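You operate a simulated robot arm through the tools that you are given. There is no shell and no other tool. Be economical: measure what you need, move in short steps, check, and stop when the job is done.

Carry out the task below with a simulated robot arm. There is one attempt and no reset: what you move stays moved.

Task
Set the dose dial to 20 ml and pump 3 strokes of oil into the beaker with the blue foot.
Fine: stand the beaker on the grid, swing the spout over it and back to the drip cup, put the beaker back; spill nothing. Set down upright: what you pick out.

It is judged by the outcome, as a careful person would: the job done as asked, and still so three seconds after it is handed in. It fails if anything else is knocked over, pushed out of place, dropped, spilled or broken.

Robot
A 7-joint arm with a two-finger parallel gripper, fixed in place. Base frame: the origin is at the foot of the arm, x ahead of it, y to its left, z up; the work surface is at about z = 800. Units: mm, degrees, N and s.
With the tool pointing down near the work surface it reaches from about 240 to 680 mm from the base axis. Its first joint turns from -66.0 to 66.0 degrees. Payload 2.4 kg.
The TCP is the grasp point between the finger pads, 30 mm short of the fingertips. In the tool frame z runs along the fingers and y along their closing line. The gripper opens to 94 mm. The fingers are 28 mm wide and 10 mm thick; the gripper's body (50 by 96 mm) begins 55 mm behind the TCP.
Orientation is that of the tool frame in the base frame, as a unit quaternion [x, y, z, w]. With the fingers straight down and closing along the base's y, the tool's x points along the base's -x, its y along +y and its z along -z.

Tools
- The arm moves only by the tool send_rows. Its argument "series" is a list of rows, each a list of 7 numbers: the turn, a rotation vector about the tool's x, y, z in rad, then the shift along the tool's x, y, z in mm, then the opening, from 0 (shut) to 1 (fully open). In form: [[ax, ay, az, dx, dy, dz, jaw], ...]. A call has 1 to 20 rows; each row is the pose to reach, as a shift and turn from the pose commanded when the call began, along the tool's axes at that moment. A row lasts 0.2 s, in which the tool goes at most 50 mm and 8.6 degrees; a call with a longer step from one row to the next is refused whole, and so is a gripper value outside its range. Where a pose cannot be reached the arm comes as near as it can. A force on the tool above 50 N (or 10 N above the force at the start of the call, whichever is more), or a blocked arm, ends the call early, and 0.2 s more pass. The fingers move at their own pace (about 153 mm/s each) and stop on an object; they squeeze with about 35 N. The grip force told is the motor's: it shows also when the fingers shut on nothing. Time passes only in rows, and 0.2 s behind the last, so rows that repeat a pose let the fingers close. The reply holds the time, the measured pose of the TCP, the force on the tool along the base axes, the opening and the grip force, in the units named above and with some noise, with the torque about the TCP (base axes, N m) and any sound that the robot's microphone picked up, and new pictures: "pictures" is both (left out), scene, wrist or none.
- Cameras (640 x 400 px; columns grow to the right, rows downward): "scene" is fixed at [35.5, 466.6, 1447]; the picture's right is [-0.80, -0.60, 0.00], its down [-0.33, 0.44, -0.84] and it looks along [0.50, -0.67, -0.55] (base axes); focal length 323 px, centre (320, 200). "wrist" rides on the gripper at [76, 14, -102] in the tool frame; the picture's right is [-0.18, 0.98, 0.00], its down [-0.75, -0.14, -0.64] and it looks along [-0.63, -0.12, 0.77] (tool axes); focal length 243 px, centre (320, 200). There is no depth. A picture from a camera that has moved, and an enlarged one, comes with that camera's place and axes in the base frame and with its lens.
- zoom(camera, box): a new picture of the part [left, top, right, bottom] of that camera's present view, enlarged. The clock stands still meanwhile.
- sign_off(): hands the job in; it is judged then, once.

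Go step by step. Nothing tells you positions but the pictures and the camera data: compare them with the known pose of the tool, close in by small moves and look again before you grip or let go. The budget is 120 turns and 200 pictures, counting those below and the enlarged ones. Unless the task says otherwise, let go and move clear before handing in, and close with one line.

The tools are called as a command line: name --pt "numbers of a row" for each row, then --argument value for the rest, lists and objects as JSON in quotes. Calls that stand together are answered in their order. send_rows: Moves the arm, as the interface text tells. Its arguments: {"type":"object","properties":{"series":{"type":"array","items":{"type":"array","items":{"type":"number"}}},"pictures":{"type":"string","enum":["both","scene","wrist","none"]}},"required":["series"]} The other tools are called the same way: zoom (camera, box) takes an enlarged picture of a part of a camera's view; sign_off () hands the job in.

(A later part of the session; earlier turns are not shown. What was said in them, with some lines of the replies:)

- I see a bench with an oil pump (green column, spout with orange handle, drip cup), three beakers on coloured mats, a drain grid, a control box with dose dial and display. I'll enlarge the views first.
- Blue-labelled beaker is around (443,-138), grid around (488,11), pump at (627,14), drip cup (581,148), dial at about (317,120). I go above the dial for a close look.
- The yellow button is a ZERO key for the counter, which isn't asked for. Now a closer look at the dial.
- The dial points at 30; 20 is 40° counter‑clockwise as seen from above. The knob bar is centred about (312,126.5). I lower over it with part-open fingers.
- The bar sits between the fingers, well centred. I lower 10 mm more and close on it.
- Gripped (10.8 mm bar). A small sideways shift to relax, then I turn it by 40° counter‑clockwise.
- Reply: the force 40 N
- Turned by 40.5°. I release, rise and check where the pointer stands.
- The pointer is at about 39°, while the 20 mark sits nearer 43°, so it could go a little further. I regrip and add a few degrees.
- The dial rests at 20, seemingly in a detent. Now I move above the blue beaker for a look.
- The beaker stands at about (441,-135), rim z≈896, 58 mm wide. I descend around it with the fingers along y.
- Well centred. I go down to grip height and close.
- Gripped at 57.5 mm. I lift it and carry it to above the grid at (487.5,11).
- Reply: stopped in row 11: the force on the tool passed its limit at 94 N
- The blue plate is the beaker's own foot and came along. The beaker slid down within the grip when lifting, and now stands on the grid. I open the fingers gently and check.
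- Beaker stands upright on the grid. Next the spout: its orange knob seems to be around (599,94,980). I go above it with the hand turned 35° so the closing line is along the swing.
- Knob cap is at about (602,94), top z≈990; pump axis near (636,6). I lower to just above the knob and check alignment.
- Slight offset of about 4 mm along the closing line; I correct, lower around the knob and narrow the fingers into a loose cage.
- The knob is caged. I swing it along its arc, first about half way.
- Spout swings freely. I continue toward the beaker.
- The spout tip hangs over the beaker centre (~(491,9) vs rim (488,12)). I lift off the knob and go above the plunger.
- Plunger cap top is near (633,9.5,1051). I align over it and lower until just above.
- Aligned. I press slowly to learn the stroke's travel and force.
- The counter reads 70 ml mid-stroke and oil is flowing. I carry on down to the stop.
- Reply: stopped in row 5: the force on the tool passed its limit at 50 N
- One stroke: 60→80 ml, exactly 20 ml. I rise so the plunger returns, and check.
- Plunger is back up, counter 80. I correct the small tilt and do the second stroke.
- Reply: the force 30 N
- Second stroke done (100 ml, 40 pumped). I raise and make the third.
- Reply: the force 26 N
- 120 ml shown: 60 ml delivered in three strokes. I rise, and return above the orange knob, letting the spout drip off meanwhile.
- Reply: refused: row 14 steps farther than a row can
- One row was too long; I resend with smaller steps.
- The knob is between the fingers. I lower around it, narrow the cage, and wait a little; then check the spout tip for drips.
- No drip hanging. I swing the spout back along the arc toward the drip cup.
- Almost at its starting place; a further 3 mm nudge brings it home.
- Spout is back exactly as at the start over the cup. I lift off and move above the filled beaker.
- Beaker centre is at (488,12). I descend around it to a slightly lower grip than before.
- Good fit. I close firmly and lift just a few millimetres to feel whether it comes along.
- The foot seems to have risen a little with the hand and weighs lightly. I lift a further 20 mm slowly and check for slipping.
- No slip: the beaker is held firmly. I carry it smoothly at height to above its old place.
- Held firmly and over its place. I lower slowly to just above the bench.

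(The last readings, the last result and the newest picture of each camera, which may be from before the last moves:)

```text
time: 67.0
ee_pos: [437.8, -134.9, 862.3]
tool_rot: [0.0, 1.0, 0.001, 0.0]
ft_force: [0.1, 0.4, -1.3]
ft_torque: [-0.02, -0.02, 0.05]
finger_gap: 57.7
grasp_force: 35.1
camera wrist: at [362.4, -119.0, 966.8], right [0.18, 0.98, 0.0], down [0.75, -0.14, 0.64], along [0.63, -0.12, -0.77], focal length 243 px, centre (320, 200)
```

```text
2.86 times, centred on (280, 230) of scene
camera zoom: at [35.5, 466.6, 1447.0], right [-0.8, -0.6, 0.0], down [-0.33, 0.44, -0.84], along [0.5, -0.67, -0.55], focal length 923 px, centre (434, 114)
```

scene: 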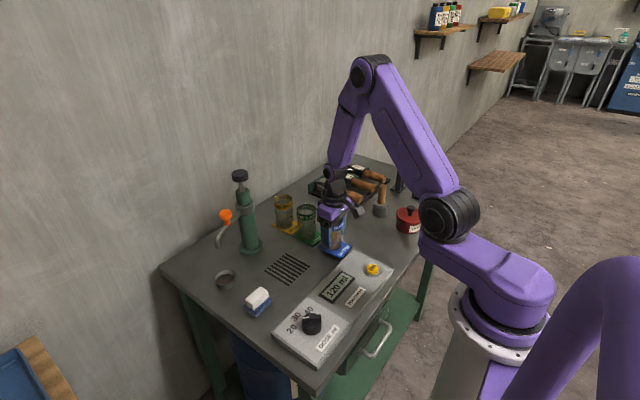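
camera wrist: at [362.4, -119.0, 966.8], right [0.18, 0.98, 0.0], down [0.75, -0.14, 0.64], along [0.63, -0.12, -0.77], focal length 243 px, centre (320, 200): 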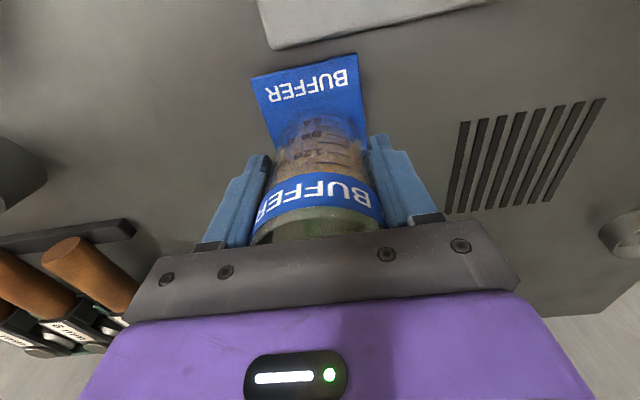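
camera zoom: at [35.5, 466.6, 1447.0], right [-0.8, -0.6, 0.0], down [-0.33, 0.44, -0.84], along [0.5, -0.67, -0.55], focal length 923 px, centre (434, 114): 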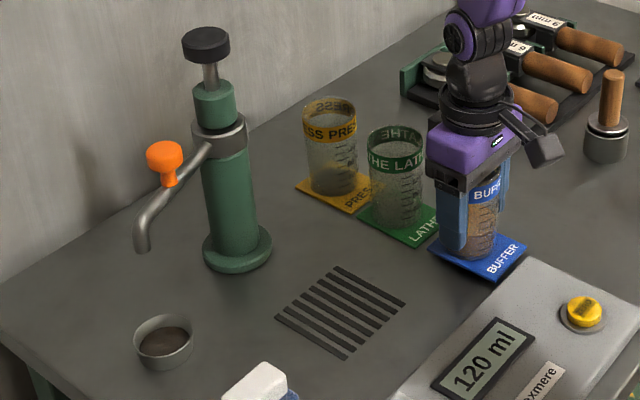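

Foot lines up with its original spot to within about 1 mm. I lower the last few millimetres to contact.

send_rows --pt "0 0 0 -1 0.5 1 0" --pt "0 0 0 -1 0.5 2 0" --pt "0 0 0 -1 0.5 3 0" --pt "0 0 0 -1 0.5 4 0" --pt "0 0 0 -1 0.5 5 0" --pt "0 0 0 -1 0.5 6 0" --pt "0 0 0 -1 0.5 6 0" --pictures "none"

zoom --camera "scene" --box '[200, 160, 360, 300]'

```text
time: 68.6
ee_pos: [440.9, -133.5, 856.8]
tool_rot: [0.0, 1.0, 0.0, -0.001]
ft_force: [0.1, -0.1, -1.8]
ft_torque: [-0.03, -0.01, 0.01]
finger_gap: 57.6
grasp_force: 34.9
```

```text
2.86 times, centred on (280, 230) of scene
camera zoom: at [35.5, 466.6, 1447.0], right [-0.8, -0.6, 0.0], down [-0.33, 0.44, -0.84], along [0.5, -0.67, -0.55], focal length 923 px, centre (434, 114)
```

zoom: 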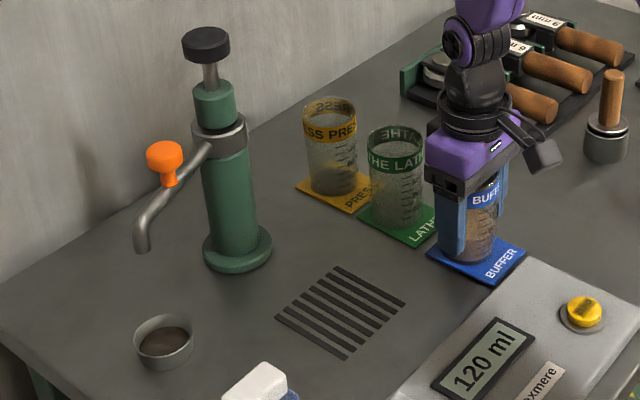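

Still hanging by the force reading; I go on in half-millimetre steps.

send_rows --pt "0 0 0 0 0 0.5 0" --pt "0 0 0 0 0 1 0" --pt "0 0 0 0 0 1.5 0" --pt "0 0 0 0 0 1.5 0" --pictures "none"

```text
time: 69.6
ee_pos: [439.9, -133.3, 855.0]
tool_rot: [0.0, 1.0, 0.001, 0.0]
ft_force: [-0.8, -0.5, -1.3]
ft_torque: [-0.03, 0.0, 0.02]
finger_gap: 57.5
grasp_force: 35.3
```

send_rows --pt "0 0 0 0 0 0.5 0" --pt "0 0 0 0 0 1 0" --pt "0 0 0 0 0 1.5 0" --pt "0 0 0 0 0 1.5 0" --pictures "none"

```text
time: 70.6
ee_pos: [441.2, -133.6, 855.4]
tool_rot: [0.0, 1.0, 0.0, 0.002]
ft_force: [-3.0, 3.1, 19.8]
ft_torque: [0.16, -0.08, 0.07]
finger_gap: 57.5
grasp_force: 34.8
```

Contact reached (20 N). I ease off a touch, open slowly and rise clear.

send_rows --pt "0 0 0 0 0 -0.8 0" --pt "0 0 0 0 0 -0.8 0.5" --pt "0 0 0 0 0 -0.8 0.6" --pt "0 0 0 0 0 -0.8 0.64" --pt "0 0 0 0 0 -0.8 0.7" --pt "0 0 0 0 0 -0.8 0.85" --pt "0 0 0 0 0 -0.8 1" --pt "0 0 0 0 0 -0.8 1" --pt "0 0 0 0 0 -15 1" --pt "0 0 0 0 0 -50 1" --pt "0 0 0 0 0 -95 1" --pt "0 0 0 0 0 -140 1" --pt "0 0 0 30 0 -180 1" --pt "0 0 0 60 0 -210 1" --pt "0 0 0 60 0 -210 1"

zoom --camera "scene" --box '[200, 160, 360, 300]'

zoom --camera "scene" --box '[260, 240, 400, 370]'

```text
time: 73.8
ee_pos: [381.0, -132.6, 1062.6]
tool_rot: [0.0, 1.0, 0.002, -0.001]
ft_force: [0.3, -0.1, 1.3]
ft_torque: [0.03, 0.01, 0.0]
finger_gap: 94.1
grasp_force: 0.0
camera wrist: at [304.5, -115.7, 1166.5], right [0.18, 0.98, 0.0], down [0.75, -0.14, 0.64], along [0.63, -0.12, -0.77], focal length 243 px, centre (320, 200)
```

scene: 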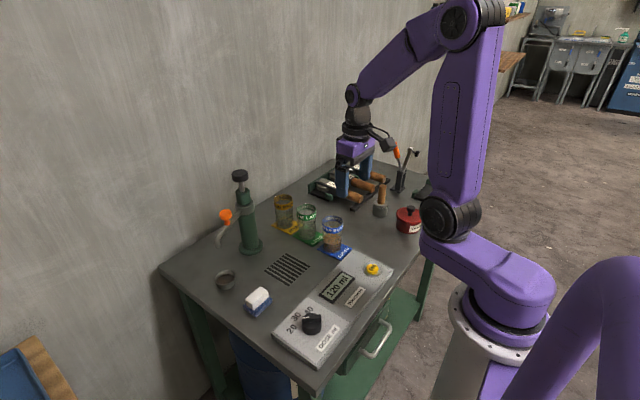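
wrist: 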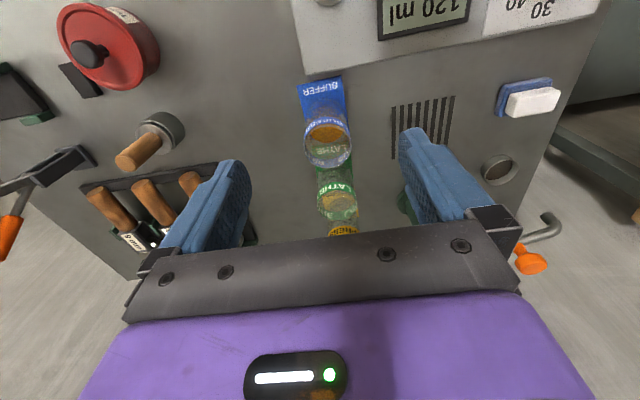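

```text
2.86 times, centred on (280, 230) of scene
camera zoom: at [35.5, 466.6, 1447.0], right [-0.8, -0.6, 0.0], down [-0.33, 0.44, -0.84], along [0.5, -0.67, -0.55], focal length 923 px, centre (434, 114)
```

zoom: 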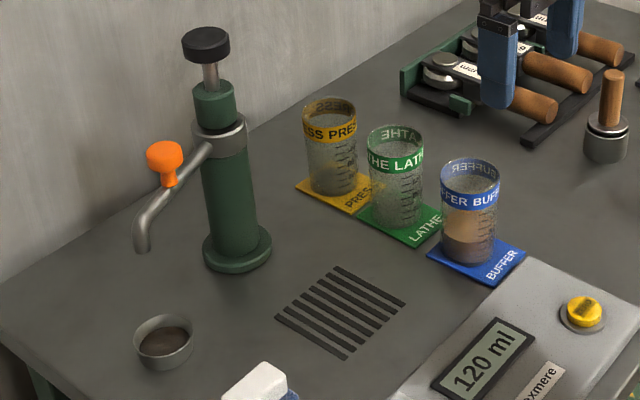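

```text
3.08 times, centred on (330, 305) of scene
camera zoom: at [35.5, 466.6, 1447.0], right [-0.8, -0.6, 0.0], down [-0.33, 0.44, -0.84], along [0.5, -0.67, -0.55], focal length 994 px, centre (289, -123)
```

zoom: 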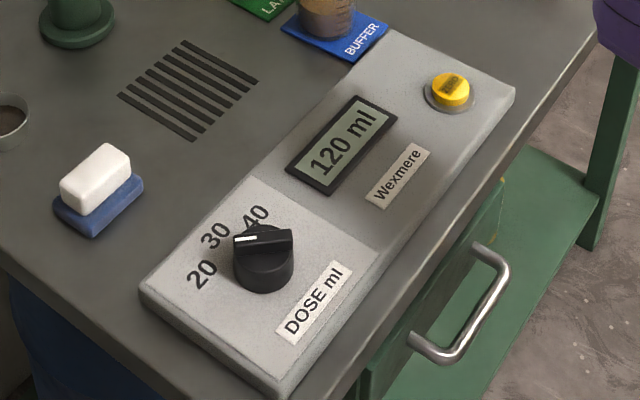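

The beaker with the blue foot stands upright in its old place with three 20 ml strokes in it. The spout is over the drip cup, the dial is at 20, nothing looks spilled, and the hand is clear. I'm handing in.

sign_off

```text
The job is handed in.
```

The dial is set to 20 ml and three strokes (60 ml of oil, counter 60→120) are in the beaker with the blue foot. The beaker is back upright in its place, the spout is over the drip cup, and I saw nothing spilled.
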